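You operate a simulated robot arm through the tools that you are given. There is no shell and no other tool. Be economical: measure what you need, move in short steps, check, and stop when the job is done.

You are at the controls of a simulated two-armed robot. One attempt, no reset.

Task
Take the grey rag from the layout table top and lay it out flat on the parts bench top.

The check looks at the end state, three seconds after you hand in, the way a careful person would. Anything else that was tipped, shoved, dropped, spilled or broken makes it a failure.

Robot
Two 7-joint arms with two-finger parallel grippers on one trunk, on a base that drives. Base frame: it is fixed to the floor where the robot stands at the start and does not move with it; the origin is under the middle of the robot, x ahead of it, y to its left, z up; the surface under the hand at the start is at about z = 800. Lengths are in mm, angles in rad, forces in N, time in s.
The left shoulder is at the start at [20, 138, 1100], the right one opposite. With the tool pointing down near the work surface each hand reaches from about 160 to 500 mm from the robot's upright axis, wherever it stands, measured 20 degrees to its own side. Places, roughly: grey rag [500, 200, 800]; parts bench top [200, -2000, 800]. Payload 1.57 kg a hand.
Tool frame (each hand has its own): the origin (TCP) lies between the finger pads and is the grasp point; the fingertips stand 30 mm ahead of it; z points along the fingers, y is the line along which they close. The gripper opens to 80 mm. The fingers are 17 mm wide and 12 mm thick; the gripper's body (40 by 82 mm) begins 80 mm behind the TCP.
Orientation is that of the tool frame in the base frame, as a unit quaternion [x, y, z, w]. With the fingers straight down and closing along the base's y, the tool's x points along the base's -x, its y along +y and its z along -z.

Tools
- The arms move only by the tool arm_command. It takes "left_deltas", "right_deltas" or both (then of equal length, played together; a hand with none holds still); each is a list of rows, each a list of 7 numbers: the turn, a rotation vector about the tool's x, y, z in rad, then the shift along the tool's x, y, z in mm, then the gripper command, from -1 (shut) to 1 (fully open), values between in proportion. In form: [[wx, wy, wz, x, y, z, hand], ...]. A call has 1 to 10 rows; each row is the pose to reach, as a shift and turn from the pose commanded when the call began, along the tool's axes at that moment. Rows are played at 5 a second. More than 50 mm and 0.15 rad between two rows, or a gripper value outside its range, and nothing of the call is played. A pose out of reach is approached as far as the arm can. The call stops where the force on the tool passes 40 N (or 10 N more than at its start, if that is more) or the arm is blocked; 0.2 s more then pass. Each finger travels about 45 mm/s and halts on what it meets, pressing with about 31 N; the grip force reading is that of the motor and also rises with nothing between the fingers. The clock runs only during rows and for 0.2 s after the last one: add rows that repeat a pose to give the fingers time. The reply holds the time, the measured pose of the TCP, the force on the tool along the base axes, the opening and the grip force, in the units named above and with some noise, with the torque about the TCP (base axes, N m) and any sound that the robot's microphone picked up, and new pictures: "views" is both (left out), scene, wrist or none (wrist: the cameras of the hands that moved).
- Cameras (640 x 400 px; columns grow to the right, rows downward): "scene" is now at [183.1, 35.2, 1023.8]; the picture's right is [0.35, -0.93, 0.00], its down [-0.23, -0.09, -0.97] and it looks along [0.91, 0.34, -0.25] (base axes); focal length 214 px, centre (320, 200). "left" rides on the left gripper at [72, 7, -122] in its tool frame; the picture's right is [-0.09, 1.00, 0.00], its down [-0.84, -0.08, -0.54] and it looks along [-0.54, -0.05, 0.84] (tool axes); focal length 238 px, centre (320, 200). "right" rides on the right gripper at [72, -7, -122] in its tool frame; the picture's right is [0.09, 1.00, 0.00], its down [-0.84, 0.08, -0.54] and it looks along [-0.54, 0.05, 0.84] (tool axes); focal length 238 px, centre (320, 200).
- raise_lower(by): slides the trunk up (or, below 0, down) by that many mm; the arms and the scene camera ride with it, the base frame stays. It gives what a move gives, with no picture.
- roll_base(legs): drives the robot by 1 to 6 legs, each [ahead, left, turn to the left] in mm, mm and rad, along the robot's own axes; the way and the turn of a leg run together, so that a leg with both is an arc; at most 1500 mm and 3.142 rad a leg. The arms and the cameras ride along, it lands a little off, and it stops where it bumps. It gives what a move gives, and a new picture of the scene camera.
- turn_head(pan, tilt): turns the head with the scene camera to pan (to the left, within 1.047 rad either way) and tilt (down, from -0.506 to 1.204), counted from straight ahead of the robot. It gives what a move gives, and a new picture of the scene camera.
- measure_at(camera, pixels): there is no depth. For up to 12 entries [column, row, z] of the newest picture of that camera ("zoom" is the newest enlarged one), the place [x, y] in the base frame at which the ray of that pixel passes the height z, good to about 2 mm, but the place of the scene camera against the robot may be out by one fixed shift of up to 12 mm in any direction. No time passes.
- inspect(camera, box): a new picture of the part [left, top, right, bottom] of that camera's present view, enlarged. No time passes.
- sign_off(): hands the job in; it is judged then, once.

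Work in short steps. Measure before you move; look again where a grasp or a placing could have gone wrong, and mend it. You have 80 turns and 260 pictures in all, those below and enlarged ones among them. Open the grippers and draw the arms clear of the work before you hand the job in, unless the task says otherwise; then end with one line.

The tools are called after ">>>" by a JSON object that holds its "op" and its "data". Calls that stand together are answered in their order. arm_command: Moves the arms, as the interface text tells. Its arguments: {"type":"object","properties":{"left_deltas":{"type":"array","items":{"type":"array","items":{"type":"number"}}},"right_deltas":{"type":"array","items":{"type":"array","items":{"type":"number"}}},"views":{"type":"string","enum":["both","scene","wrist","none"]}},"required":[]} The other tools are called the same way: raise_lower (by) slides the trunk up or down; roll_base (legs) drives the base; turn_head (pan, tilt) turns the head that bears the scene camera; measure_at (camera, pixels) gives the place at which the rays of pixels pass given heights; inspect (camera, box) takes an enlarged picture of a part of a camera's view; sign_off () hands the job in.

At the start:

```text
time_s: 0.0
left_eef_pos: [321.8, 373.4, 1001.6]
left_ee_rot: [-0.004, 1.0, 0.001, -0.012]
left_contact_force: [-0.1, -0.1, 0.4]
left_moment: [-0.02, 0.03, 0.0]
left_opening: 80.0
left_finger_force: 0.1
right_eef_pos: [336.9, -1.0, 993.8]
right_ee_rot: [0.0, 0.997, -0.002, -0.071]
right_contact_force: [-1.0, 0.4, -0.3]
right_moment: [-0.01, -0.02, 0.01]
right_opening: 80.2
right_finger_force: 0.1
trunk travel left (down, up): [-475.0, 765.0]
robot x, y, heading: [-0.6, 0.9, -0.004]
head pan, tilt: [0.363, 0.248]
```

scene: 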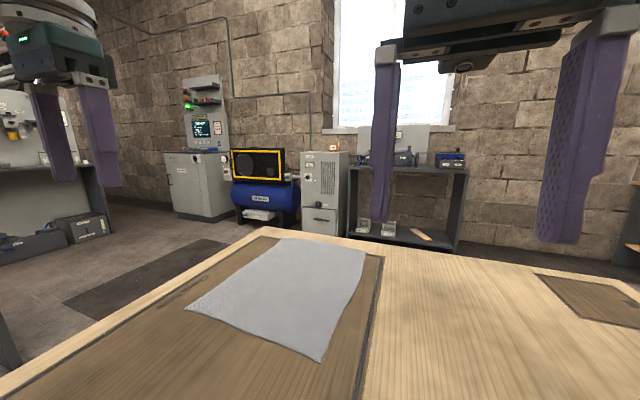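
right: 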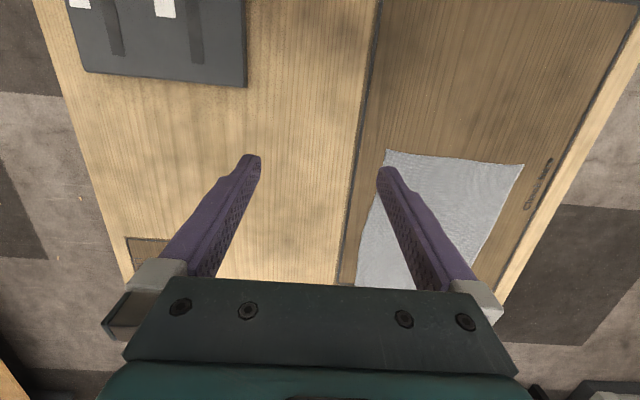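
left: 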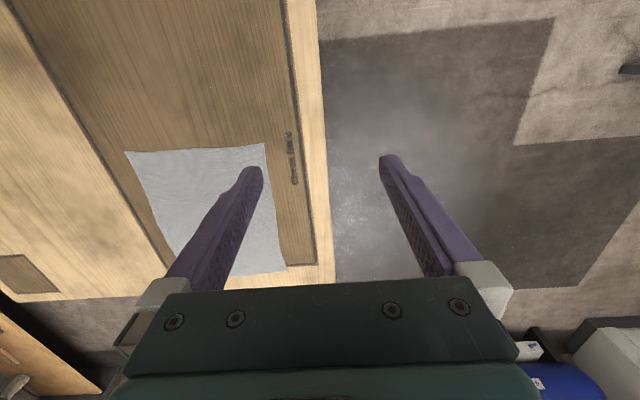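

The rag lies flat on the near table: scene corners about (283,237), (366,250), (321,362), (186,308). I measure these in the scene and left wrist views.

>>> {"op": "measure_at", "data": {"camera": "scene", "pixels": [[283, 237, 800], [366, 250, 800], [321, 362, 800], [186, 308, 800], [262, 227, 800], [384, 256, 800], [353, 400, 800]]}}

>>> {"op": "measure_at", "data": {"camera": "left", "pixels": [[125, 152, 800], [265, 143, 800], [287, 270, 800], [180, 255, 800], [318, 100, 800], [335, 285, 800]]}}

>>> {"op": "measure_at", "data": {"camera": "right", "pixels": [[386, 150, 800], [523, 164, 800], [474, 280, 800], [356, 286, 800], [245, 86, 800], [85, 72, 800]]}}

>>> {"op": "inspect", "data": {"camera": "scene", "box": [160, 220, 400, 370]}}

```text
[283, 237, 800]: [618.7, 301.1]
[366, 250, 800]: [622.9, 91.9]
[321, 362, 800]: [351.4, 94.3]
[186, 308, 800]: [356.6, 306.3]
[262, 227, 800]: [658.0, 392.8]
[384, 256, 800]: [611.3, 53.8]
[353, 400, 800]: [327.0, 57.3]
```

```text
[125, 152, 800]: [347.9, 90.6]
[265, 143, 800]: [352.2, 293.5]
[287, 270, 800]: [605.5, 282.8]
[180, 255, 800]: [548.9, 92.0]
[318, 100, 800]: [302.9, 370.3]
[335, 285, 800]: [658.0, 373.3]
```

```text
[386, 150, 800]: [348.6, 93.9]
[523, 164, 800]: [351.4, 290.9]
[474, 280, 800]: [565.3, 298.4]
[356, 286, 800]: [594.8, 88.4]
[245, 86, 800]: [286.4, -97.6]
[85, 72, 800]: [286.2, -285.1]
```

```text
2.67 times, centred on (280, 295) of scene
```

zoom: 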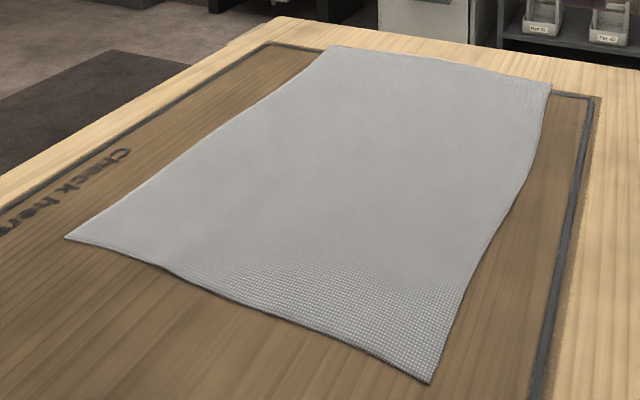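

The rag is about 265 x 205 mm, x 350–615, y 92–295, its middle at y≈193, with its lower edge near me. I shift the base left so both hands can take the near corners symmetrically.

>>> {"op": "roll_base", "data": {"legs": [[0, 193, 0.004]]}}

```text
time_s: 1.6
left_eef_pos: [318.7, 566.5, 1001.2]
left_ee_rot: [-0.007, 1.0, 0.001, -0.013]
left_contact_force: [-0.4, 0.2, -0.9]
left_moment: [0.01, -0.01, -0.02]
left_opening: 79.9
left_finger_force: 0.0
right_eef_pos: [336.3, 193.5, 992.5]
right_ee_rot: [-0.003, 0.997, -0.001, -0.072]
right_contact_force: [0.1, -0.5, -0.3]
right_moment: [0.0, 0.03, 0.0]
right_opening: 80.1
right_finger_force: 0.1
trunk travel left (down, up): [-475.0, 765.0]
robot x, y, heading: [2.0, 188.7, 0.003]
head pan, tilt: [0.363, 0.248]
```

scene: 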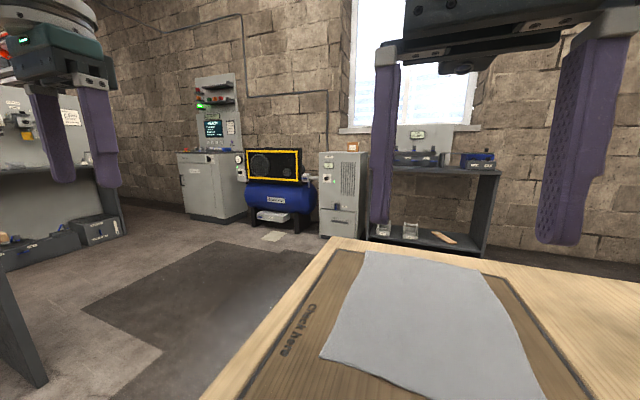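

The rag's corners stay where they were; left target is (364, 258), right (363, 128). I bring both hands above these at z≈900, with the tools made vertical and half open.

>>> {"op": "arm_command", "data": {"left_deltas": [[0, -0.01, 0, 0, -44, 0, 0], [0, -0.025, 0, 0, -88, 0, 0], [0, -0.025, 0, 0, -132, 0, 0], [0, -0.025, 0, -10, -176, 20, 0], [0, -0.025, 0, -20, -220, 40, 0], [0, -0.025, 0, -30, -264, 70, 0], [0, -0.025, 0, -47, -308, 100, 0], [0, -0.025, 0, -47, -308, 100, 0]], "right_deltas": [[0, -0.03, 0, 0, -20, 0, 0], [0, -0.06, 0, 0, -40, 0, 0], [0, -0.1, 0, 0, -65, 0, 0], [0, -0.142, 0, -10, -65, 20, 0], [0, -0.142, 0, -20, -65, 40, 0], [0, -0.142, 0, -30, -65, 65, 0], [0, -0.142, 0, -40, -65, 87, 0], [0, -0.142, 0, -40, -65, 87, 0]]}}

```text
refused: row 6 steps farther than a row can; nothing moved
```

A row was too long; I spread the motion more evenly.

>>> {"op": "arm_command", "data": {"left_deltas": [[0, -0.01, 0, 0, -36, 5, 0], [0, -0.025, 0, -5, -72, 15, 0], [0, -0.025, 0, -10, -108, 25, 0], [0, -0.025, 0, -15, -144, 35, 0], [0, -0.025, 0, -20, -180, 45, 0], [0, -0.025, 0, -28, -216, 58, 0], [0, -0.025, 0, -36, -252, 72, 0], [0, -0.025, 0, -42, -282, 86, 0], [0, -0.025, 0, -47, -308, 100, 0], [0, -0.025, 0, -47, -308, 100, 0]], "right_deltas": [[0, -0.03, 0, 0, -20, 0, 0], [0, -0.06, 0, 0, -40, 0, 0], [0, -0.1, 0, 0, -65, 0, 0], [0, -0.142, 0, -10, -65, 20, 0], [0, -0.142, 0, -20, -65, 40, 0], [0, -0.142, 0, -30, -65, 65, 0], [0, -0.142, 0, -40, -65, 87, 0], [0, -0.142, 0, -40, -65, 87, 0], [0, -0.142, 0, -40, -65, 87, 0], [0, -0.142, 0, -40, -65, 87, 0]]}}

```text
time_s: 3.8
left_eef_pos: [367.0, 258.2, 900.1]
left_ee_rot: [-0.007, 1.0, 0.0, -0.002]
left_contact_force: [-0.3, 0.4, -0.9]
left_moment: [-0.04, -0.02, 0.0]
left_opening: 40.0
left_finger_force: 0.0
right_eef_pos: [364.8, 126.6, 900.7]
right_ee_rot: [-0.003, 1.0, -0.001, -0.002]
right_contact_force: [0.0, 1.3, -0.8]
right_moment: [-0.01, -0.04, -0.02]
right_opening: 40.3
right_finger_force: 0.1
trunk travel left (down, up): [-475.0, 765.0]
robot x, y, heading: [-1.1, 195.1, 0.011]
head pan, tilt: [0.363, 0.248]
```

scene: 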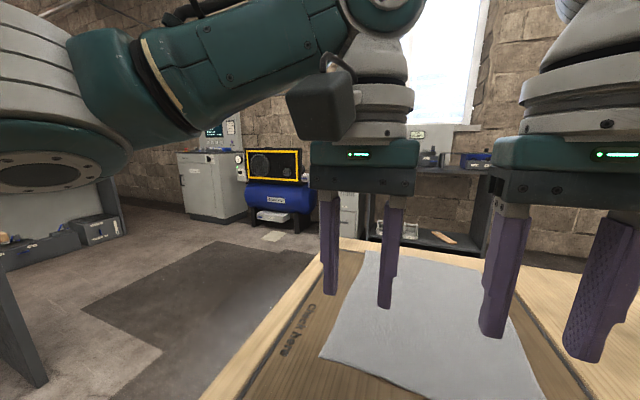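
right: 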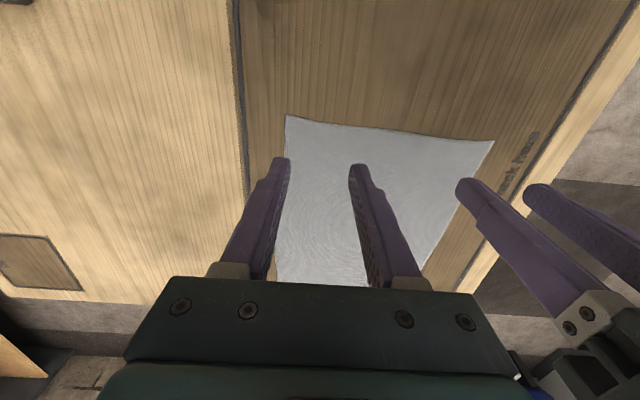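
left: 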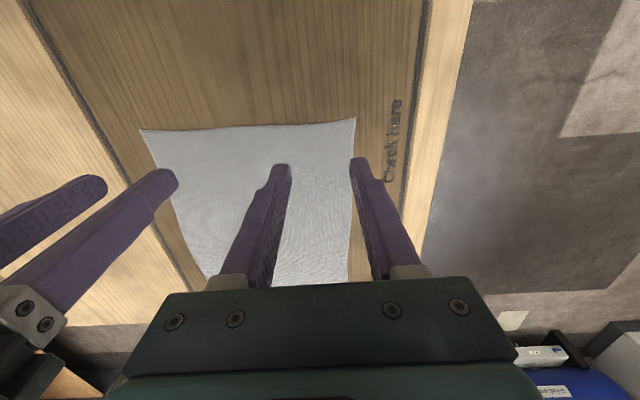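

>>> {"op": "measure_at", "data": {"camera": "left", "pixels": [[355, 118, 800], [142, 130, 800], [350, 230, 800], [350, 180, 800]]}}

>>> {"op": "measure_at", "data": {"camera": "right", "pixels": [[286, 115, 800], [493, 141, 800], [280, 240, 800], [360, 128, 800]]}}

```text
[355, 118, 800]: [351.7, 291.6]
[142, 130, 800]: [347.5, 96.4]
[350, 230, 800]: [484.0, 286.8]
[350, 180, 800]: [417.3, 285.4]
```

```text
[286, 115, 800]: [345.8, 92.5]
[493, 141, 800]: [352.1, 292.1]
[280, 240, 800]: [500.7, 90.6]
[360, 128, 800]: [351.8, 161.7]
```

Near corners measured again: left (351, 291), right (346–348, 93). I centre the hands at y≈254 and y≈130, x≈363, and go down to just above the cloth (TCP z≈834).

>>> {"op": "arm_command", "data": {"left_deltas": [[0, 0, 0, 4, -4, 30, 0], [0, 0, 0, 4, -4, 55, 0], [0, 0, 0, 4, -4, 66, 0], [0, 0, 0, 4, -4, 66, 0]], "right_deltas": [[0, 0, 0, 3, 3, 30, 0], [0, 0, 0, 3, 3, 55, 0], [0, 0, 0, 3, 3, 66, 0], [0, 0, 0, 3, 3, 66, 0]]}}

```text
time_s: 4.8
left_eef_pos: [364.6, 254.2, 832.9]
left_ee_rot: [-0.007, 1.0, 0.002, -0.001]
left_contact_force: [0.8, 0.3, -0.1]
left_moment: [-0.03, -0.01, -0.02]
left_opening: 39.8
left_finger_force: 0.0
right_eef_pos: [360.6, 129.5, 835.4]
right_ee_rot: [-0.002, 1.0, -0.001, -0.001]
right_contact_force: [0.7, -0.8, 0.2]
right_moment: [-0.02, 0.02, -0.01]
right_opening: 39.9
right_finger_force: 0.0
trunk travel left (down, up): [-475.0, 765.0]
robot x, y, heading: [-0.2, 190.5, 0.003]
head pan, tilt: [0.363, 0.248]
```

scene: 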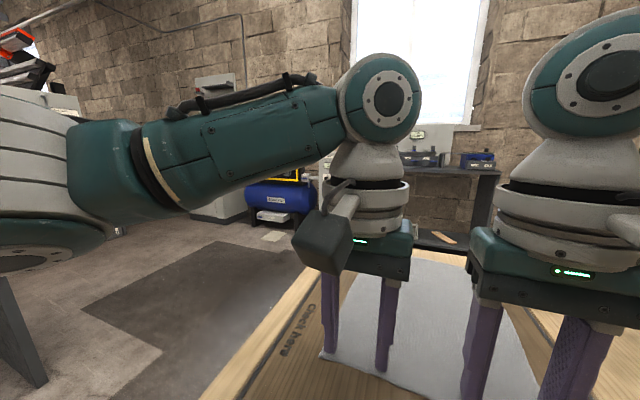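
right: 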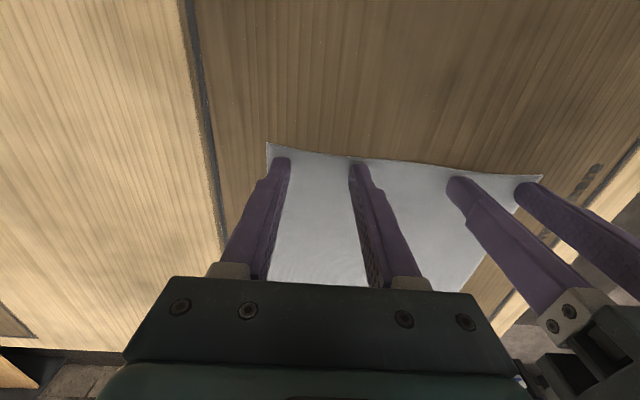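
left: 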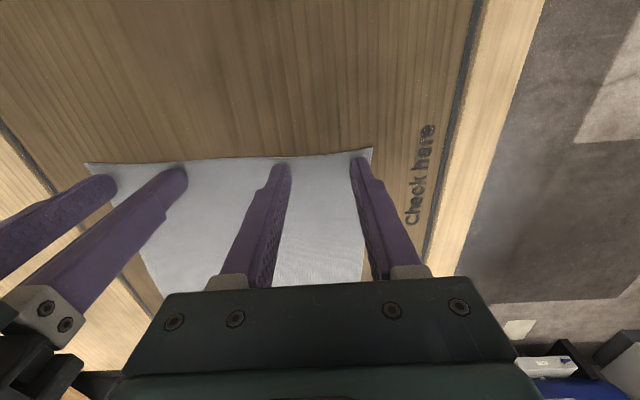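

All four fingertips are over the cloth just inside the near edge. I press down gently in small steps and watch the force.

>>> {"op": "arm_command", "data": {"left_deltas": [[0, 0, 0, 0, 0, 2, 0], [0, 0, 0, 0, 0, 4, 0], [0, 0, 0, 0, 0, 4, 0]], "right_deltas": [[0, 0, 0, 0, 0, 2, 0], [0, 0, 0, 0, 0, 5, 0], [0, 0, 0, 0, 0, 5, 0]], "views": "none"}}

```text
time_s: 5.6
left_eef_pos: [364.1, 255.5, 830.9]
left_ee_rot: [-0.006, 1.0, 0.001, -0.001]
left_contact_force: [-6.9, 2.9, 28.6]
left_moment: [0.02, 0.21, -0.02]
left_opening: 39.6
left_finger_force: 0.1
right_eef_pos: [360.9, 130.1, 832.4]
right_ee_rot: [-0.003, 1.0, -0.001, 0.0]
right_contact_force: [-2.4, -1.1, 12.0]
right_moment: [0.01, 0.05, 0.02]
right_opening: 39.9
right_finger_force: 0.0
trunk travel left (down, up): [-475.0, 765.0]
robot x, y, heading: [-0.1, 192.4, 0.006]
head pan, tilt: [0.363, 0.248]
```

Both are in contact (left 29 N, right 12 N). I ease the left up 2 mm and close both hands so the cloth folds between the pads.

>>> {"op": "arm_command", "data": {"left_deltas": [[0, 0, 0, 0, 0, -2, 0], [0, 0, 0, 0, 0, -2, -0.4], [0, 0, 0, 0, 0, -2, -0.8], [0, 0, 0, 0, 0, -2, -1], [0, 0, 0, 0, 0, -2, -1], [0, 0, 0, 0, 0, -2, -1]], "right_deltas": [[0, 0, 0, 0, 0, 0, 0], [0, 0, 0, 0, 0, 0, -0.4], [0, 0, 0, 0, 0, 0, -0.8], [0, 0, 0, 0, 0, 0, -1], [0, 0, 0, 0, 0, 0, -1], [0, 0, 0, 0, 0, 0, -1]]}}

```text
time_s: 7.0
left_eef_pos: [365.2, 257.6, 832.2]
left_ee_rot: [-0.006, 1.0, 0.001, -0.001]
left_contact_force: [0.0, 0.0, 0.9]
left_moment: [-0.01, -0.03, -0.02]
left_opening: 0.1
left_finger_force: 21.5
right_eef_pos: [362.8, 131.8, 832.1]
right_ee_rot: [-0.002, 1.0, -0.001, 0.0]
right_contact_force: [2.1, 6.1, 22.4]
right_moment: [0.17, -0.03, 0.04]
right_opening: 2.1
right_finger_force: 23.7
trunk travel left (down, up): [-475.0, 765.0]
robot x, y, heading: [3.5, 192.1, 0.007]
head pan, tilt: [0.363, 0.248]
```

scene: 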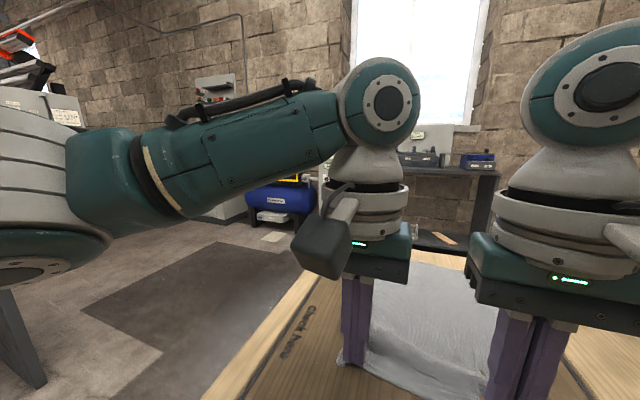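
right: 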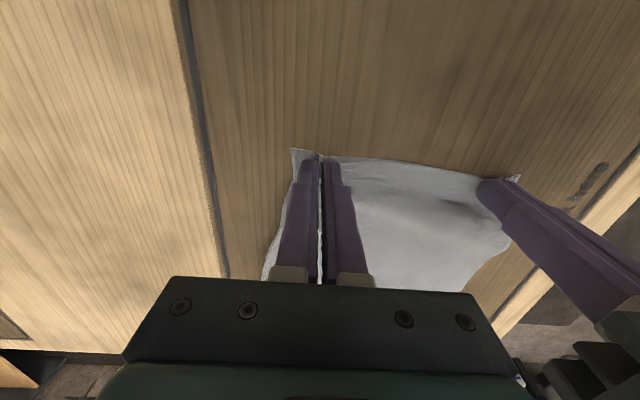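
left: 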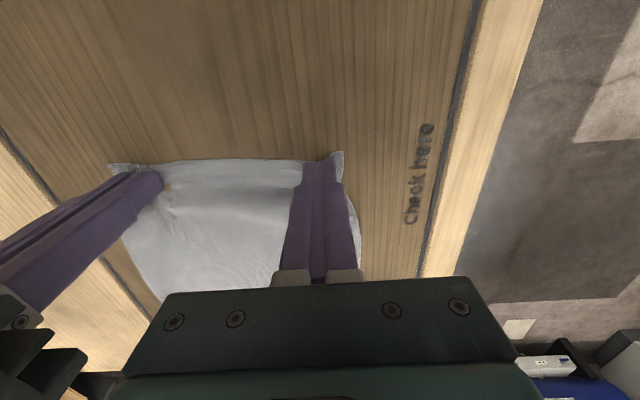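

The right hand has cloth (2.1 mm opening), but the left reads 0.1 mm, so it missed. I measure the shifted left corner before trying again.

>>> {"op": "measure_at", "data": {"camera": "left", "pixels": [[342, 152, 800], [322, 158, 800], [301, 160, 800], [352, 200, 800]]}}

>>> {"op": "inspect", "data": {"camera": "left", "box": [240, 130, 400, 230]}}

```text
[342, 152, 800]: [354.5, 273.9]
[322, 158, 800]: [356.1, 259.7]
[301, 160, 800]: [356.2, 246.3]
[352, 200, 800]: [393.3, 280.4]
```

```text
4.00 times, centred on (320, 180) of left
```

zoom: 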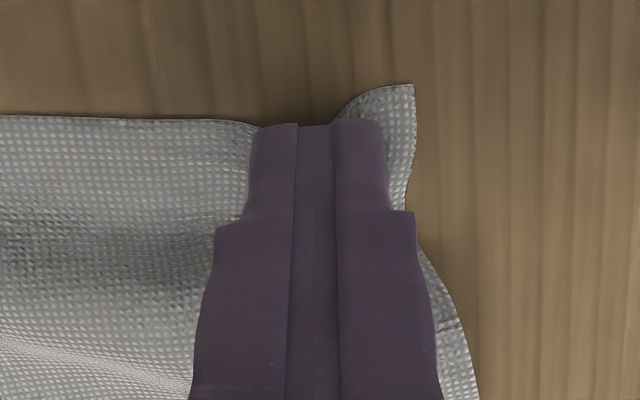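

The cloth is rucked around the left fingers with its corner at y≈274. I lift the left hand 20 mm, open to ~26 mm, move in a little and come down again.

>>> {"op": "arm_command", "data": {"left_deltas": [[0, 0, 0, 0, 0, -10, -0.7], [0, 0, 0, 0, 0, -20, -0.4], [0, 0, 0, -6, -9, -20, -0.35], [0, 0, 0, -6, -9, -8, -0.35], [0, 0, 0, -6, -9, -3, -0.35], [0, 0, 0, -6, -9, -3, -0.35]], "views": "wrist"}}

```text
time_s: 8.4
left_eef_pos: [370.5, 247.3, 835.5]
left_ee_rot: [-0.007, 1.0, 0.001, -0.001]
left_contact_force: [0.3, 1.0, -1.5]
left_moment: [0.03, 0.0, 0.01]
left_opening: 26.0
left_finger_force: 0.1
right_eef_pos: [362.8, 130.5, 832.5]
right_ee_rot: [-0.003, 1.0, 0.0, 0.0]
right_contact_force: [1.0, 5.1, 25.2]
right_moment: [0.14, -0.09, -0.04]
right_opening: 2.4
right_finger_force: 24.2
trunk travel left (down, up): [-475.0, 765.0]
robot x, y, heading: [-5.6, 192.3, 0.01]
head pan, tilt: [0.363, 0.248]
```

left: 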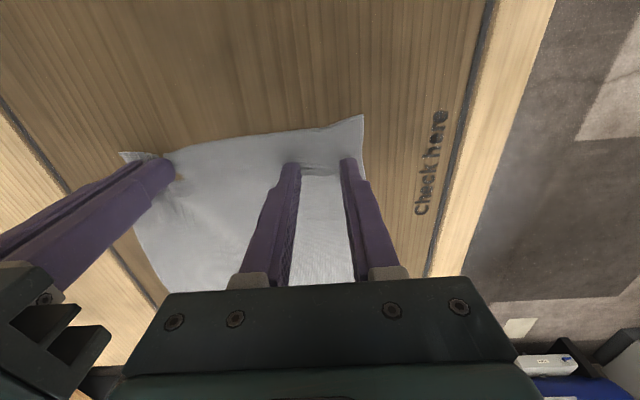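

>>> {"op": "measure_at", "data": {"camera": "left", "pixels": [[363, 115, 800], [320, 128, 800], [364, 180, 800], [280, 132, 800]]}}

```text
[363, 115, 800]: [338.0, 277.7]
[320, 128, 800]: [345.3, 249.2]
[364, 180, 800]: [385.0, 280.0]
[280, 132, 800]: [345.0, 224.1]
```

The near edge there is at x≈345 and the corner at about (338, 278). I bring the left hand back to x≈360, open slightly wider and press harder.

>>> {"op": "arm_command", "data": {"left_deltas": [[0, 0, 0, 5, 0, -3, -0.2], [0, 0, 0, 10, 0, -2, -0.2], [0, 0, 0, 10, 0, 3, -0.2], [0, 0, 0, 10, 0, 5.5, -0.2], [0, 0, 0, 10, 0, 5.5, -0.2]], "views": "wrist"}}

```text
time_s: 9.6
left_eef_pos: [362.0, 248.5, 831.0]
left_ee_rot: [-0.006, 1.0, 0.001, 0.001]
left_contact_force: [-6.3, 2.1, 33.7]
left_moment: [0.12, 0.36, -0.01]
left_opening: 32.1
left_finger_force: 0.0
right_eef_pos: [362.5, 131.8, 831.7]
right_ee_rot: [-0.002, 1.0, -0.001, 0.0]
right_contact_force: [2.0, 3.4, 20.8]
right_moment: [0.08, -0.08, 0.02]
right_opening: 2.6
right_finger_force: 23.7
trunk travel left (down, up): [-475.0, 765.0]
robot x, y, heading: [0.7, 193.5, 0.008]
head pan, tilt: [0.363, 0.248]
```

left: 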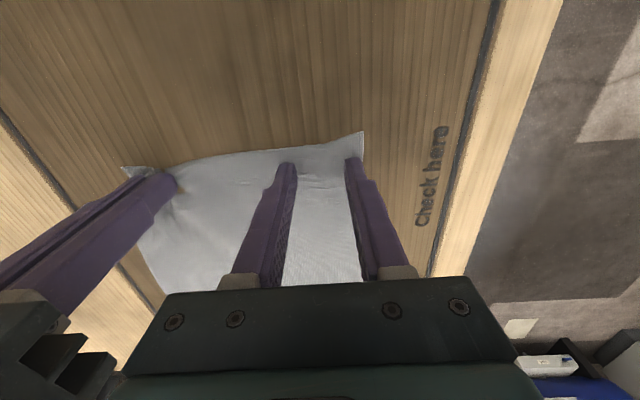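

Left now presses 34 N with both tips on the cloth. I ease off only 0.5 mm and close.

>>> {"op": "arm_command", "data": {"left_deltas": [[0, 0, 0, 0, 0, -0.5, -0.4], [0, 0, 0, 0, 0, -0.5, -0.6], [0, 0, 0, 0, 0, -0.5, -0.8], [0, 0, 0, 0, 0, -0.5, -1], [0, 0, 0, 0, 0, -0.5, -1], [0, 0, 0, 0, 0, -0.5, -1]], "views": "wrist"}}

```text
time_s: 11.0
left_eef_pos: [362.2, 246.5, 832.5]
left_ee_rot: [-0.006, 1.0, 0.0, 0.001]
left_contact_force: [-1.2, -7.4, 37.9]
left_moment: [-0.21, 0.07, -0.03]
left_opening: 2.9
left_finger_force: 23.6
right_eef_pos: [362.8, 131.8, 831.8]
right_ee_rot: [-0.004, 1.0, 0.0, 0.0]
right_contact_force: [-3.3, 9.1, 16.7]
right_moment: [0.27, 0.09, -0.02]
right_opening: 2.5
right_finger_force: 23.7
trunk travel left (down, up): [-475.0, 765.0]
robot x, y, heading: [-4.2, 191.7, 0.007]
head pan, tilt: [0.363, 0.248]
```

left: 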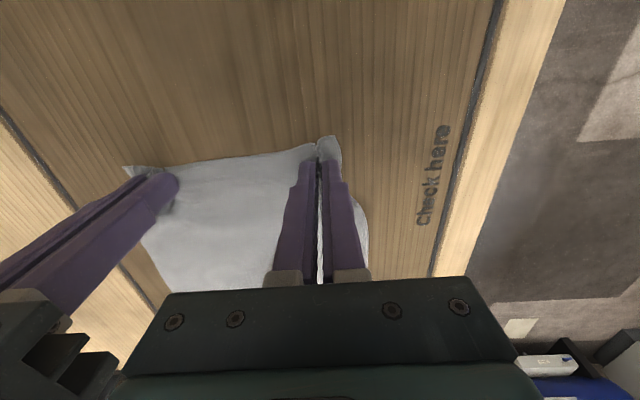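

Both hands hold a fold (2.9 and 2.5 mm). I lift both together 120 mm and check that the cloth comes along.

>>> {"op": "arm_command", "data": {"left_deltas": [[0, 0, 0, 0, 0, -10, -1], [0, 0, 0, 0, 0, -30, -1], [0, 0, 0, 0, 0, -60, -1], [0, 0, 0, 0, 0, -90, -1], [0, 0, 0, 0, 0, -120, -1], [0, 0, 0, 0, 0, -120, -1]], "right_deltas": [[0, 0, 0, 0, 0, -10, -1], [0, 0, 0, 0, 0, -30, -1], [0, 0, 0, 0, 0, -60, -1], [0, 0, 0, 0, 0, -90, -1], [0, 0, 0, 0, 0, -120, -1], [0, 0, 0, 0, 0, -120, -1]]}}

```text
time_s: 12.4
left_eef_pos: [358.6, 247.6, 948.5]
left_ee_rot: [-0.007, 1.0, 0.0, -0.002]
left_contact_force: [1.0, -8.3, 0.0]
left_moment: [-0.25, 0.01, -0.06]
left_opening: 2.2
left_finger_force: 23.9
right_eef_pos: [362.1, 129.8, 952.0]
right_ee_rot: [-0.003, 1.0, -0.001, -0.002]
right_contact_force: [0.2, 9.7, 0.9]
right_moment: [0.29, 0.0, 0.0]
right_opening: 2.4
right_finger_force: 24.1
trunk travel left (down, up): [-475.0, 765.0]
robot x, y, heading: [-0.7, 192.6, 0.004]
head pan, tilt: [0.363, 0.248]
```

scene: 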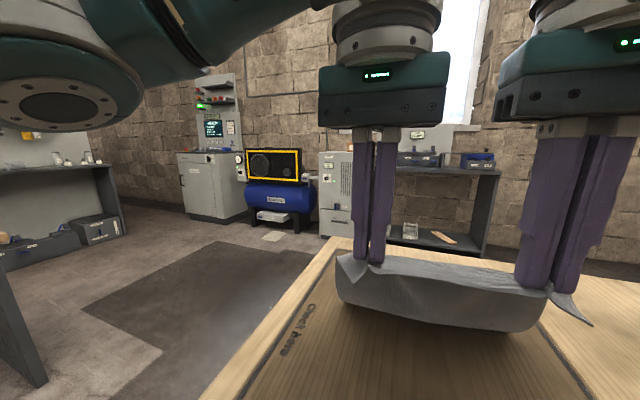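
right: 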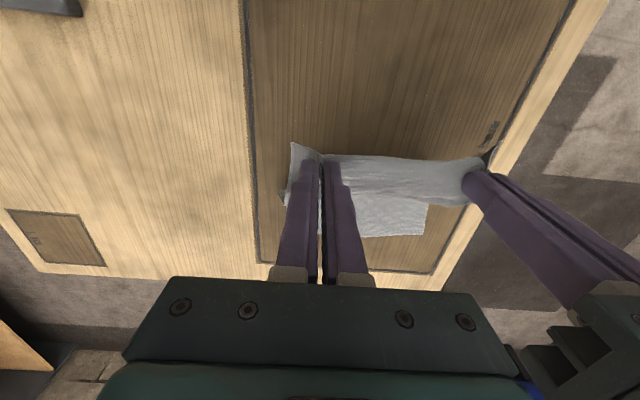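
left: 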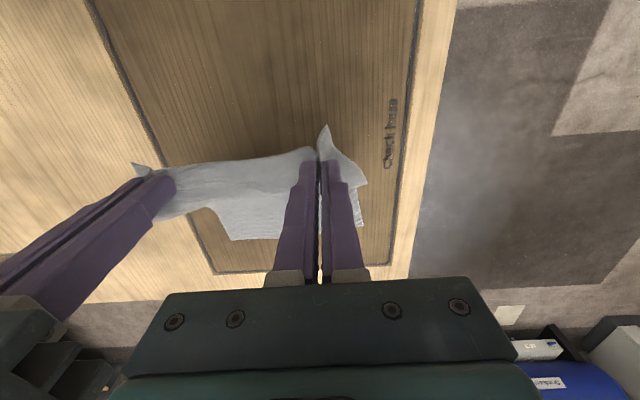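

The cloth hangs between both hands, slightly taut (8–9 N sideways). I relax that by 2 mm a side and raise the trunk so it clears the table.

>>> {"op": "arm_command", "data": {"left_deltas": [[0, 0, 0, 0, -2, 0, -1], [0, 0, 0, 0, -2, 0, -1]], "right_deltas": [[0, 0, 0, 0, 2, 0, -1], [0, 0, 0, 0, 2, 0, -1]], "views": "none"}}

>>> {"op": "raise_lower", "data": {"by": 270}}

>>> {"op": "turn_head", "data": {"pan": 0.0, "tilt": 0.6}}

```text
time_s: 13.0
left_eef_pos: [360.1, 245.1, 949.4]
left_ee_rot: [-0.007, 1.0, 0.002, -0.002]
left_contact_force: [-0.8, -2.4, 0.1]
left_moment: [-0.09, 0.01, -0.04]
left_opening: 2.3
left_finger_force: 23.1
right_eef_pos: [361.1, 134.7, 950.9]
right_ee_rot: [-0.002, 1.0, -0.002, -0.001]
right_contact_force: [0.5, 3.4, 0.5]
right_moment: [0.08, 0.02, -0.01]
right_opening: 2.3
right_finger_force: 24.4
trunk travel left (down, up): [-475.0, 765.0]
robot x, y, heading: [0.5, 195.0, 0.007]
head pan, tilt: [0.363, 0.248]
```

```text
time_s: 15.7
left_eef_pos: [359.7, 244.5, 1218.4]
left_ee_rot: [-0.007, 1.0, 0.001, -0.001]
left_contact_force: [0.2, -1.1, -0.6]
left_moment: [-0.08, -0.01, -0.07]
left_opening: 1.9
left_finger_force: 23.4
right_eef_pos: [360.8, 133.8, 1221.1]
right_ee_rot: [-0.003, 1.0, -0.001, -0.002]
right_contact_force: [0.1, 1.4, 0.9]
right_moment: [0.05, -0.02, 0.0]
right_opening: 2.2
right_finger_force: 23.6
trunk travel left (down, up): [-745.0, 495.0]
robot x, y, heading: [-6.0, 192.6, 0.01]
head pan, tilt: [0.363, 0.248]
```

```text
time_s: 16.6
left_eef_pos: [358.8, 244.1, 1218.8]
left_ee_rot: [-0.007, 1.0, 0.001, -0.002]
left_contact_force: [-0.4, -2.8, 1.1]
left_moment: [-0.08, 0.05, -0.05]
left_opening: 1.9
left_finger_force: 23.7
right_eef_pos: [361.1, 133.3, 1221.3]
right_ee_rot: [-0.003, 1.0, -0.001, -0.001]
right_contact_force: [0.9, 2.3, -0.7]
right_moment: [0.04, -0.01, 0.0]
right_opening: 2.6
right_finger_force: 23.7
trunk travel left (down, up): [-745.0, 495.0]
robot x, y, heading: [-0.7, 189.6, 0.006]
head pan, tilt: [0.0, 0.6]
```

scene: 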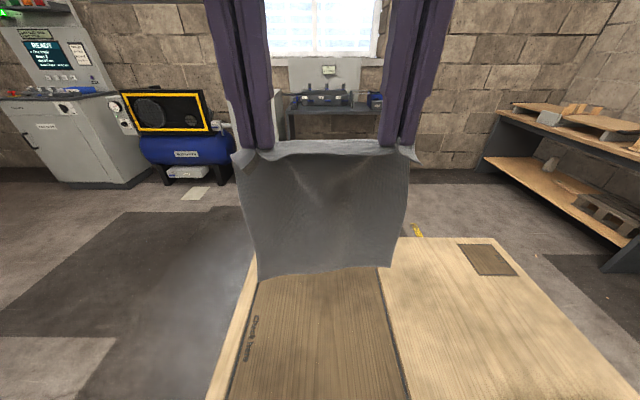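

The rag hangs spread and clear of the table. I look right to see the route and the bench.

>>> {"op": "turn_head", "data": {"pan": -1.047, "tilt": 0.45}}

```text
time_s: 17.9
left_eef_pos: [359.5, 243.5, 1218.4]
left_ee_rot: [-0.006, 1.0, 0.001, -0.002]
left_contact_force: [0.2, -2.1, -0.7]
left_moment: [-0.05, 0.02, -0.05]
left_opening: 1.8
left_finger_force: 22.9
right_eef_pos: [361.9, 132.9, 1220.8]
right_ee_rot: [-0.002, 1.0, -0.001, -0.001]
right_contact_force: [0.5, 1.7, -0.7]
right_moment: [0.04, 0.0, 0.02]
right_opening: 2.4
right_finger_force: 24.3
trunk travel left (down, up): [-745.0, 495.0]
robot x, y, heading: [0.5, 191.3, 0.006]
head pan, tilt: [-1.047, 0.45]
```

scene: 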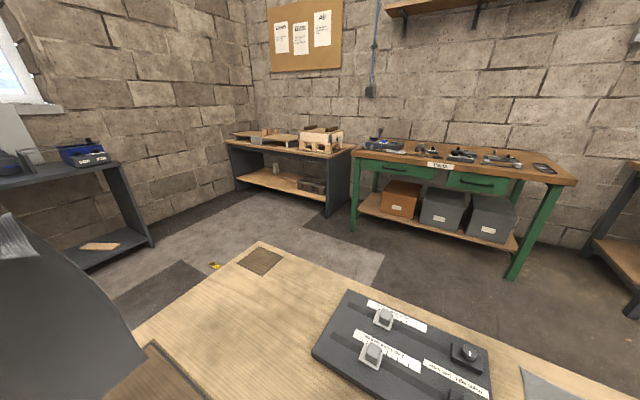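

A green bench with a label at about (440,165) looks like the parts bench, with items along its back. I enlarge it and measure its edges.

>>> {"op": "inspect", "data": {"camera": "scene", "box": [340, 125, 600, 287]}}

>>> {"op": "measure_at", "data": {"camera": "scene", "pixels": [[353, 158, 800], [578, 181, 800], [372, 142, 800], [555, 155, 800], [545, 168, 800], [500, 162, 800], [462, 157, 800], [385, 152, 800], [260, 242, 800], [640, 392, 800], [525, 372, 800], [310, 350, 800]]}}

```text
2.46 times, centred on (470, 206) of scene
```

zoom: 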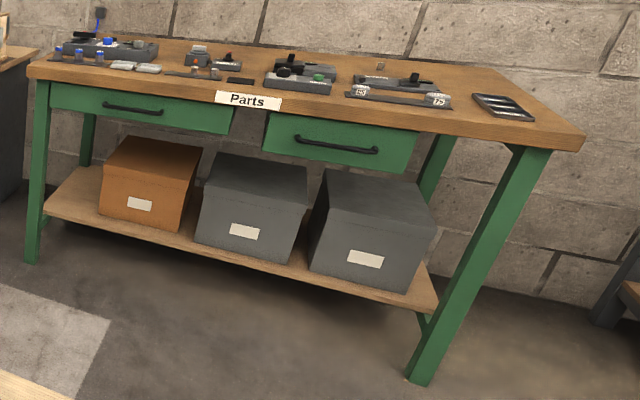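

```text
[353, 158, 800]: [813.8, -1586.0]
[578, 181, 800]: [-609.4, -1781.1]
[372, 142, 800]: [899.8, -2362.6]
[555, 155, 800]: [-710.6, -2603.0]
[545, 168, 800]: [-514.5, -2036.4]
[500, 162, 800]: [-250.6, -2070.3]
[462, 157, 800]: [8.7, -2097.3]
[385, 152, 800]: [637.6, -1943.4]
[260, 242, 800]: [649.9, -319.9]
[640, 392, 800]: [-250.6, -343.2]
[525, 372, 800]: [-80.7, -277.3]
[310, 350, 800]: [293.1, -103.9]
```

Bench front edge runs roughly from (814,-1586) to (-609,-1781), i.e. turned about 0.14 rad. Before driving I must know where the layout table's near edge is, so I look down.

>>> {"op": "turn_head", "data": {"pan": -1.047, "tilt": 1.15}}

>>> {"op": "turn_head", "data": {"pan": 0.4, "tilt": 1.15}}

```text
time_s: 18.9
left_eef_pos: [358.5, 243.5, 1219.1]
left_ee_rot: [-0.006, 1.0, 0.001, -0.002]
left_contact_force: [-0.5, -0.7, 0.1]
left_moment: [-0.08, 0.04, -0.04]
left_opening: 2.1
left_finger_force: 23.5
right_eef_pos: [362.3, 133.3, 1221.1]
right_ee_rot: [-0.002, 1.0, -0.001, -0.001]
right_contact_force: [0.3, 1.3, -0.3]
right_moment: [0.03, 0.0, -0.05]
right_opening: 2.5
right_finger_force: 24.1
trunk travel left (down, up): [-745.0, 495.0]
robot x, y, heading: [-1.3, 193.4, 0.009]
head pan, tilt: [-1.047, 1.15]
```

scene: 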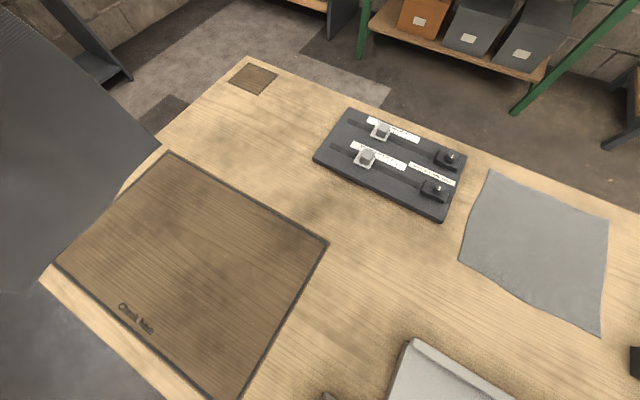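

```text
time_s: 20.5
left_eef_pos: [359.1, 243.9, 1218.6]
left_ee_rot: [-0.007, 1.0, 0.001, -0.001]
left_contact_force: [-0.3, -0.9, -0.3]
left_moment: [-0.03, 0.03, -0.06]
left_opening: 2.0
left_finger_force: 23.9
right_eef_pos: [361.0, 132.3, 1221.1]
right_ee_rot: [-0.002, 1.0, -0.001, -0.002]
right_contact_force: [-0.6, 2.7, 0.2]
right_moment: [0.02, -0.02, -0.02]
right_opening: 2.4
right_finger_force: 23.9
trunk travel left (down, up): [-745.0, 495.0]
robot x, y, heading: [-0.6, 189.9, 0.006]
head pan, tilt: [0.4, 1.15]
```

scene: 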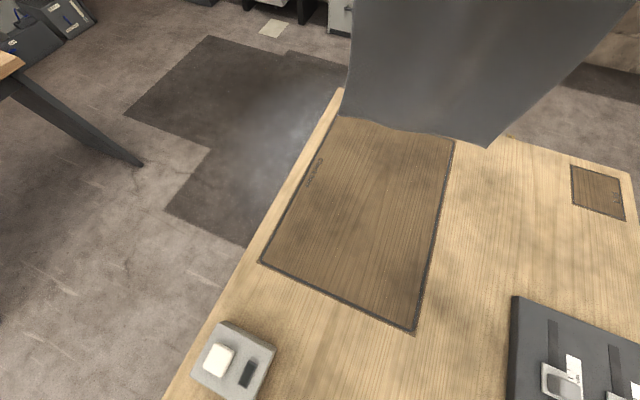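

There is a second grey sheet and a device elsewhere on the table; mine is the one at the named place. The table seems to reach far back, so I measure its extent.

>>> {"op": "measure_at", "data": {"camera": "scene", "pixels": [[336, 92, 800], [165, 400, 800], [235, 360, 820], [260, 260, 800], [413, 330, 800], [620, 175, 800], [515, 300, 800], [510, 398, 800]]}}

>>> {"op": "turn_head", "data": {"pan": 1.047, "tilt": 1.2}}

>>> {"op": "turn_head", "data": {"pan": -0.3, "tilt": 1.2}}

```text
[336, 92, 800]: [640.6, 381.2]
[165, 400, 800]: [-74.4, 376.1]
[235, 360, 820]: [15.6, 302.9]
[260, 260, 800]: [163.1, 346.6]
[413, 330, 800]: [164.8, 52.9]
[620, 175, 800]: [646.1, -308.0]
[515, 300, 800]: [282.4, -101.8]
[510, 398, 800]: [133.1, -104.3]
```

```text
time_s: 21.5
left_eef_pos: [359.4, 245.4, 1218.3]
left_ee_rot: [-0.008, 1.0, 0.001, -0.001]
left_contact_force: [-1.2, -2.3, 0.5]
left_moment: [-0.07, -0.01, -0.04]
left_opening: 1.9
left_finger_force: 23.1
right_eef_pos: [360.5, 133.0, 1221.4]
right_ee_rot: [-0.003, 1.0, -0.001, -0.001]
right_contact_force: [0.5, 1.8, -0.5]
right_moment: [0.05, -0.03, 0.05]
right_opening: 2.1
right_finger_force: 24.1
trunk travel left (down, up): [-745.0, 495.0]
robot x, y, heading: [-1.0, 193.6, 0.004]
head pan, tilt: [1.047, 1.201]
```

scene: 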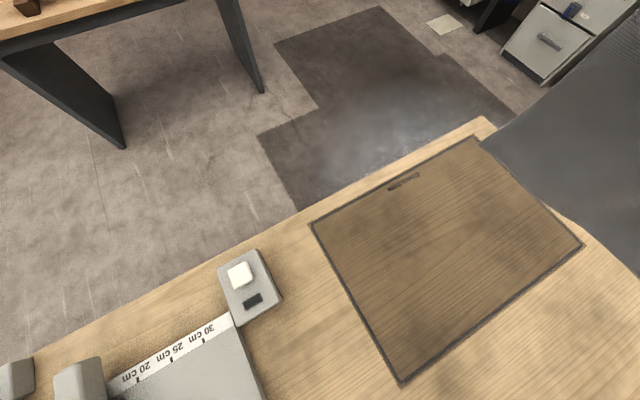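

```text
time_s: 23.0
left_eef_pos: [359.0, 244.9, 1218.5]
left_ee_rot: [-0.006, 1.0, 0.0, -0.002]
left_contact_force: [0.9, -2.1, 0.8]
left_moment: [-0.07, 0.0, -0.05]
left_opening: 1.8
left_finger_force: 23.6
right_eef_pos: [359.6, 132.9, 1221.2]
right_ee_rot: [-0.003, 1.0, -0.001, -0.002]
right_contact_force: [0.3, 0.5, -0.4]
right_moment: [0.02, 0.01, 0.04]
right_opening: 2.5
right_finger_force: 23.9
trunk travel left (down, up): [-745.0, 495.0]
robot x, y, heading: [-0.8, 188.7, 0.009]
head pan, tilt: [-0.3, 1.201]
```

scene: 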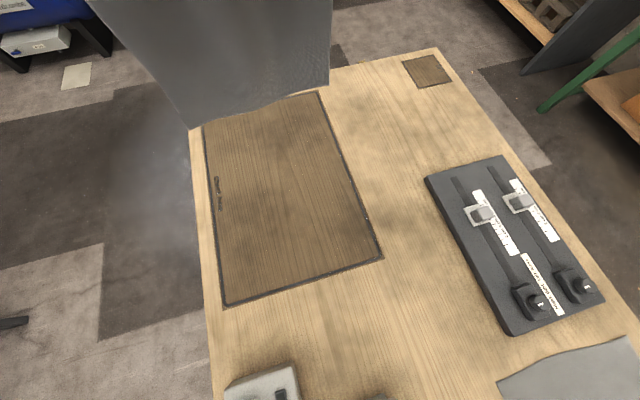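

The table lies low all round the robot's axis and everything on it is low, well under the rag's lower edge (~z 960). I turn in place towards the bench (heading ≈ -1.43) and look.

>>> {"op": "roll_base", "data": {"legs": [[0, 0, -0.72], [0, 0, -0.715]]}}

>>> {"op": "turn_head", "data": {"pan": 0.0, "tilt": 0.4}}

```text
time_s: 27.2
left_eef_pos: [96.2, -158.0, 1218.4]
left_ee_rot: [0.656, 0.755, 0.002, -0.001]
left_contact_force: [-1.3, 0.4, -0.2]
left_moment: [0.0, 0.03, 0.02]
left_opening: 1.7
left_finger_force: 22.9
right_eef_pos: [-13.5, -174.0, 1221.3]
right_ee_rot: [0.66, 0.752, 0.0, -0.001]
right_contact_force: [1.6, -0.8, 0.2]
right_moment: [0.04, -0.04, 0.04]
right_opening: 2.4
right_finger_force: 23.8
trunk travel left (down, up): [-745.0, 495.0]
robot x, y, heading: [-4.6, 189.4, -1.44]
head pan, tilt: [-0.3, 1.201]
```

scene: 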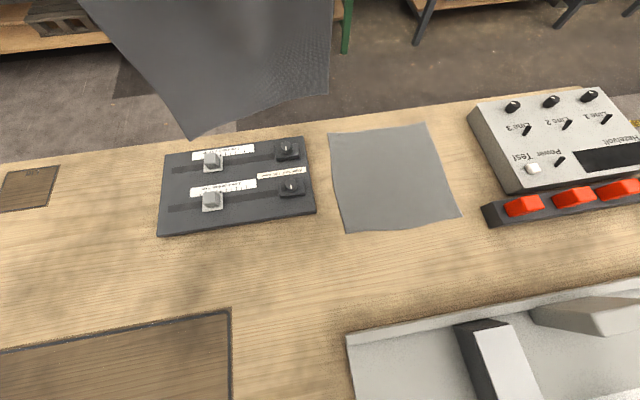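

```text
time_s: 28.4
left_eef_pos: [97.8, -159.9, 1218.3]
left_ee_rot: [0.657, 0.754, 0.001, -0.001]
left_contact_force: [-2.3, -0.1, -0.1]
left_moment: [0.0, 0.08, 0.0]
left_opening: 1.8
left_finger_force: 23.3
right_eef_pos: [-13.9, -174.3, 1221.7]
right_ee_rot: [0.659, 0.752, 0.0, -0.002]
right_contact_force: [1.5, 0.6, 0.3]
right_moment: [0.02, -0.04, 0.02]
right_opening: 2.4
right_finger_force: 24.4
trunk travel left (down, up): [-745.0, 495.0]
robot x, y, heading: [-2.8, 189.9, -1.443]
head pan, tilt: [0.0, 0.4]
```

scene: 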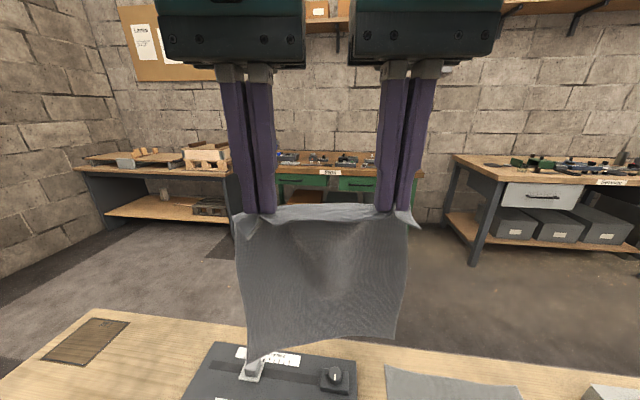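

The rag blocks the mid view but the bench is straight ahead. I drive 1000 mm closer and look again with the head turned slightly aside.

>>> {"op": "roll_base", "data": {"legs": [[1000, 0, 0]]}}

>>> {"op": "turn_head", "data": {"pan": -0.6, "tilt": 0.5}}

>>> {"op": "turn_head", "data": {"pan": 0.6, "tilt": 0.5}}

```text
time_s: 33.6
left_eef_pos: [219.2, -1154.2, 1219.0]
left_ee_rot: [0.661, 0.751, 0.001, 0.0]
left_contact_force: [-2.1, -1.3, -0.1]
left_moment: [-0.02, 0.05, 0.01]
left_opening: 1.7
left_finger_force: 24.3
right_eef_pos: [109.1, -1167.8, 1220.4]
right_ee_rot: [0.663, 0.748, 0.001, -0.003]
right_contact_force: [1.7, -0.4, -1.0]
right_moment: [0.0, -0.07, 0.01]
right_opening: 2.1
right_finger_force: 24.0
trunk travel left (down, up): [-745.0, 495.0]
robot x, y, heading: [125.4, -803.4, -1.449]
head pan, tilt: [0.0, 0.4]
```

scene: 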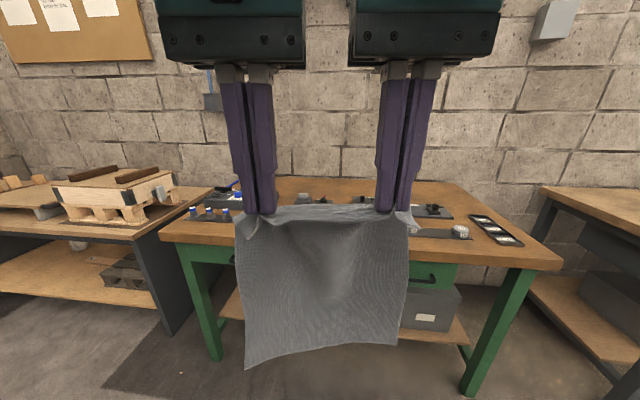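

```text
time_s: 34.6
left_eef_pos: [220.3, -1153.7, 1218.5]
left_ee_rot: [0.66, 0.751, 0.002, 0.0]
left_contact_force: [-1.6, -0.1, -0.4]
left_moment: [-0.03, 0.05, 0.04]
left_opening: 1.8
left_finger_force: 23.6
right_eef_pos: [108.1, -1167.5, 1221.8]
right_ee_rot: [0.663, 0.749, 0.001, -0.001]
right_contact_force: [1.5, -0.6, 0.6]
right_moment: [-0.04, -0.06, 0.03]
right_opening: 2.2
right_finger_force: 24.1
trunk travel left (down, up): [-745.0, 495.0]
robot x, y, heading: [127.2, -800.6, -1.449]
head pan, tilt: [-0.6, 0.499]
```

scene: 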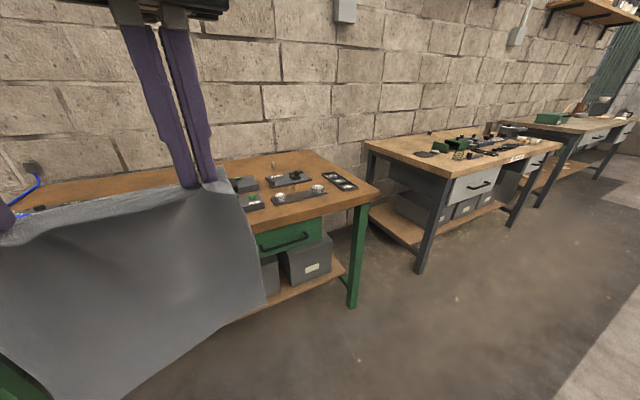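

```text
time_s: 36.0
left_eef_pos: [220.2, -1153.7, 1219.5]
left_ee_rot: [0.661, 0.75, 0.001, -0.001]
left_contact_force: [-1.3, -0.2, -1.0]
left_moment: [-0.02, 0.03, -0.04]
left_opening: 1.7
left_finger_force: 23.5
right_eef_pos: [108.9, -1168.0, 1221.4]
right_ee_rot: [0.663, 0.749, 0.0, -0.001]
right_contact_force: [1.2, 0.0, -0.2]
right_moment: [-0.02, -0.04, 0.04]
right_opening: 2.5
right_finger_force: 23.7
trunk travel left (down, up): [-745.0, 495.0]
robot x, y, heading: [123.8, -802.5, -1.449]
head pan, tilt: [0.6, 0.499]
```

scene: 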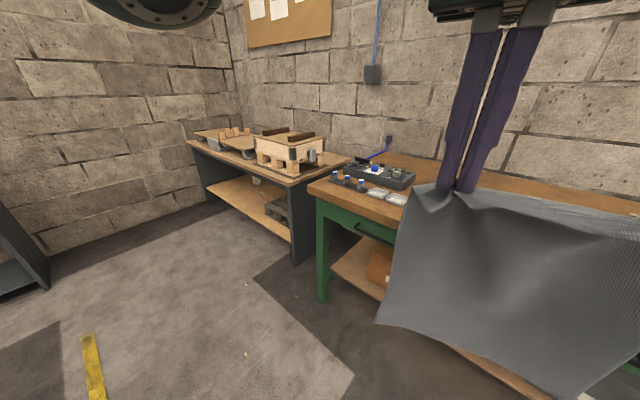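

The rag hides the bench's middle. I raise the trunk and shift right so I can view the whole top past the rag.

>>> {"op": "raise_lower", "data": {"by": 300}}

>>> {"op": "roll_base", "data": {"legs": [[250, -650, 0]]}}

>>> {"op": "turn_head", "data": {"pan": 0.85, "tilt": 0.75}}

```text
time_s: 39.0
left_eef_pos: [218.6, -1153.9, 1518.7]
left_ee_rot: [0.661, 0.751, 0.001, -0.002]
left_contact_force: [-2.7, -0.5, -0.5]
left_moment: [0.0, 0.03, 0.0]
left_opening: 1.6
left_finger_force: 23.6
right_eef_pos: [108.2, -1167.1, 1521.9]
right_ee_rot: [0.663, 0.748, 0.001, -0.002]
right_contact_force: [1.7, 0.4, -0.6]
right_moment: [-0.03, -0.08, 0.01]
right_opening: 2.7
right_finger_force: 24.0
trunk travel left (down, up): [-1045.0, 195.0]
robot x, y, heading: [124.4, -801.7, -1.449]
head pan, tilt: [0.6, 0.499]
```

```text
time_s: 42.8
left_eef_pos: [-388.1, -1479.6, 1519.7]
left_ee_rot: [0.662, 0.75, 0.003, 0.0]
left_contact_force: [-1.1, 0.0, -0.1]
left_moment: [0.0, 0.04, 0.02]
left_opening: 1.6
left_finger_force: 23.6
right_eef_pos: [-497.9, -1493.5, 1520.6]
right_ee_rot: [0.665, 0.747, 0.0, -0.002]
right_contact_force: [1.4, -0.7, -0.1]
right_moment: [-0.01, -0.05, 0.02]
right_opening: 2.3
right_finger_force: 23.8
trunk travel left (down, up): [-1045.0, 195.0]
robot x, y, heading: [-478.5, -1127.3, -1.455]
head pan, tilt: [0.6, 0.499]
```

scene: 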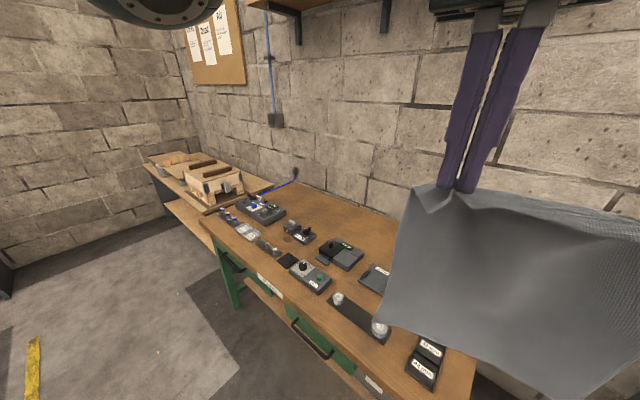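

```text
time_s: 43.5
left_eef_pos: [-388.5, -1479.2, 1519.5]
left_ee_rot: [0.662, 0.749, 0.003, -0.001]
left_contact_force: [-1.7, 0.0, -0.5]
left_moment: [0.01, 0.03, 0.02]
left_opening: 1.7
left_finger_force: 23.0
right_eef_pos: [-499.4, -1494.1, 1520.7]
right_ee_rot: [0.665, 0.747, 0.0, -0.003]
right_contact_force: [1.5, 0.3, -0.5]
right_moment: [0.0, -0.02, 0.01]
right_opening: 2.5
right_finger_force: 23.9
trunk travel left (down, up): [-1045.0, 195.0]
robot x, y, heading: [-480.1, -1127.4, -1.451]
head pan, tilt: [0.85, 0.75]
```

scene: 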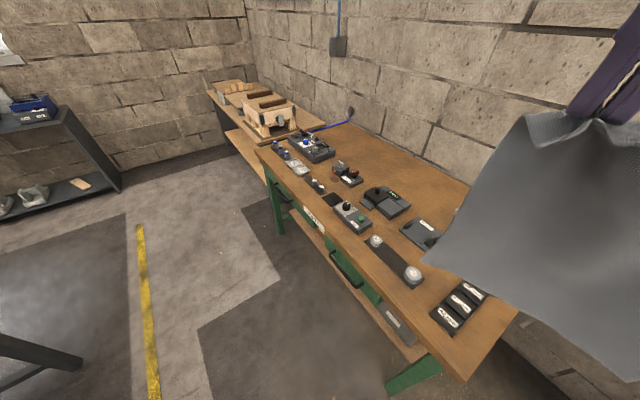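

Now the whole top is visible: items stand in the front and middle, and a strip along the back is free. I measure the edges and items.

>>> {"op": "measure_at", "data": {"camera": "scene", "pixels": [[257, 150, 800], [466, 382, 800], [348, 124, 800], [470, 187, 800], [335, 152, 800], [362, 180, 800], [385, 184, 800], [410, 207, 800], [448, 235, 800], [422, 278, 800], [434, 314, 800], [338, 163, 800]]}}

>>> {"op": "inspect", "data": {"camera": "scene", "box": [240, 110, 480, 260]}}

```text
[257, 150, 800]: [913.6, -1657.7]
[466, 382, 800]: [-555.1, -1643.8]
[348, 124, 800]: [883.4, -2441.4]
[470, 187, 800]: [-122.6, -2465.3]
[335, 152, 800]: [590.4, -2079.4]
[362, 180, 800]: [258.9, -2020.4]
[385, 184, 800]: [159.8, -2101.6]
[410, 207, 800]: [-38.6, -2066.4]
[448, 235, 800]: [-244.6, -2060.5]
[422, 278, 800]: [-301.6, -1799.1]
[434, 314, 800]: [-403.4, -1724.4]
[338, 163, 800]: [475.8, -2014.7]
```

```text
2.67 times, centred on (360, 185) of scene
```

zoom: 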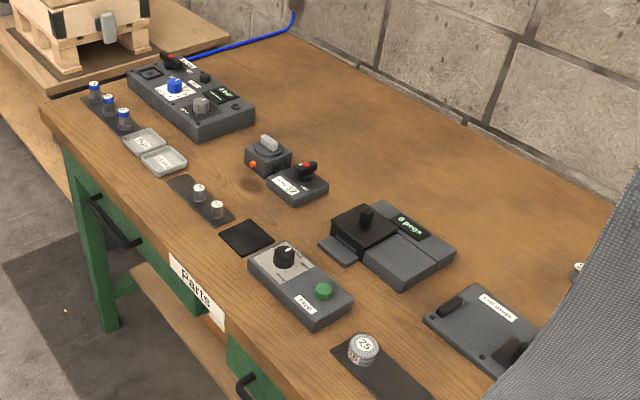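

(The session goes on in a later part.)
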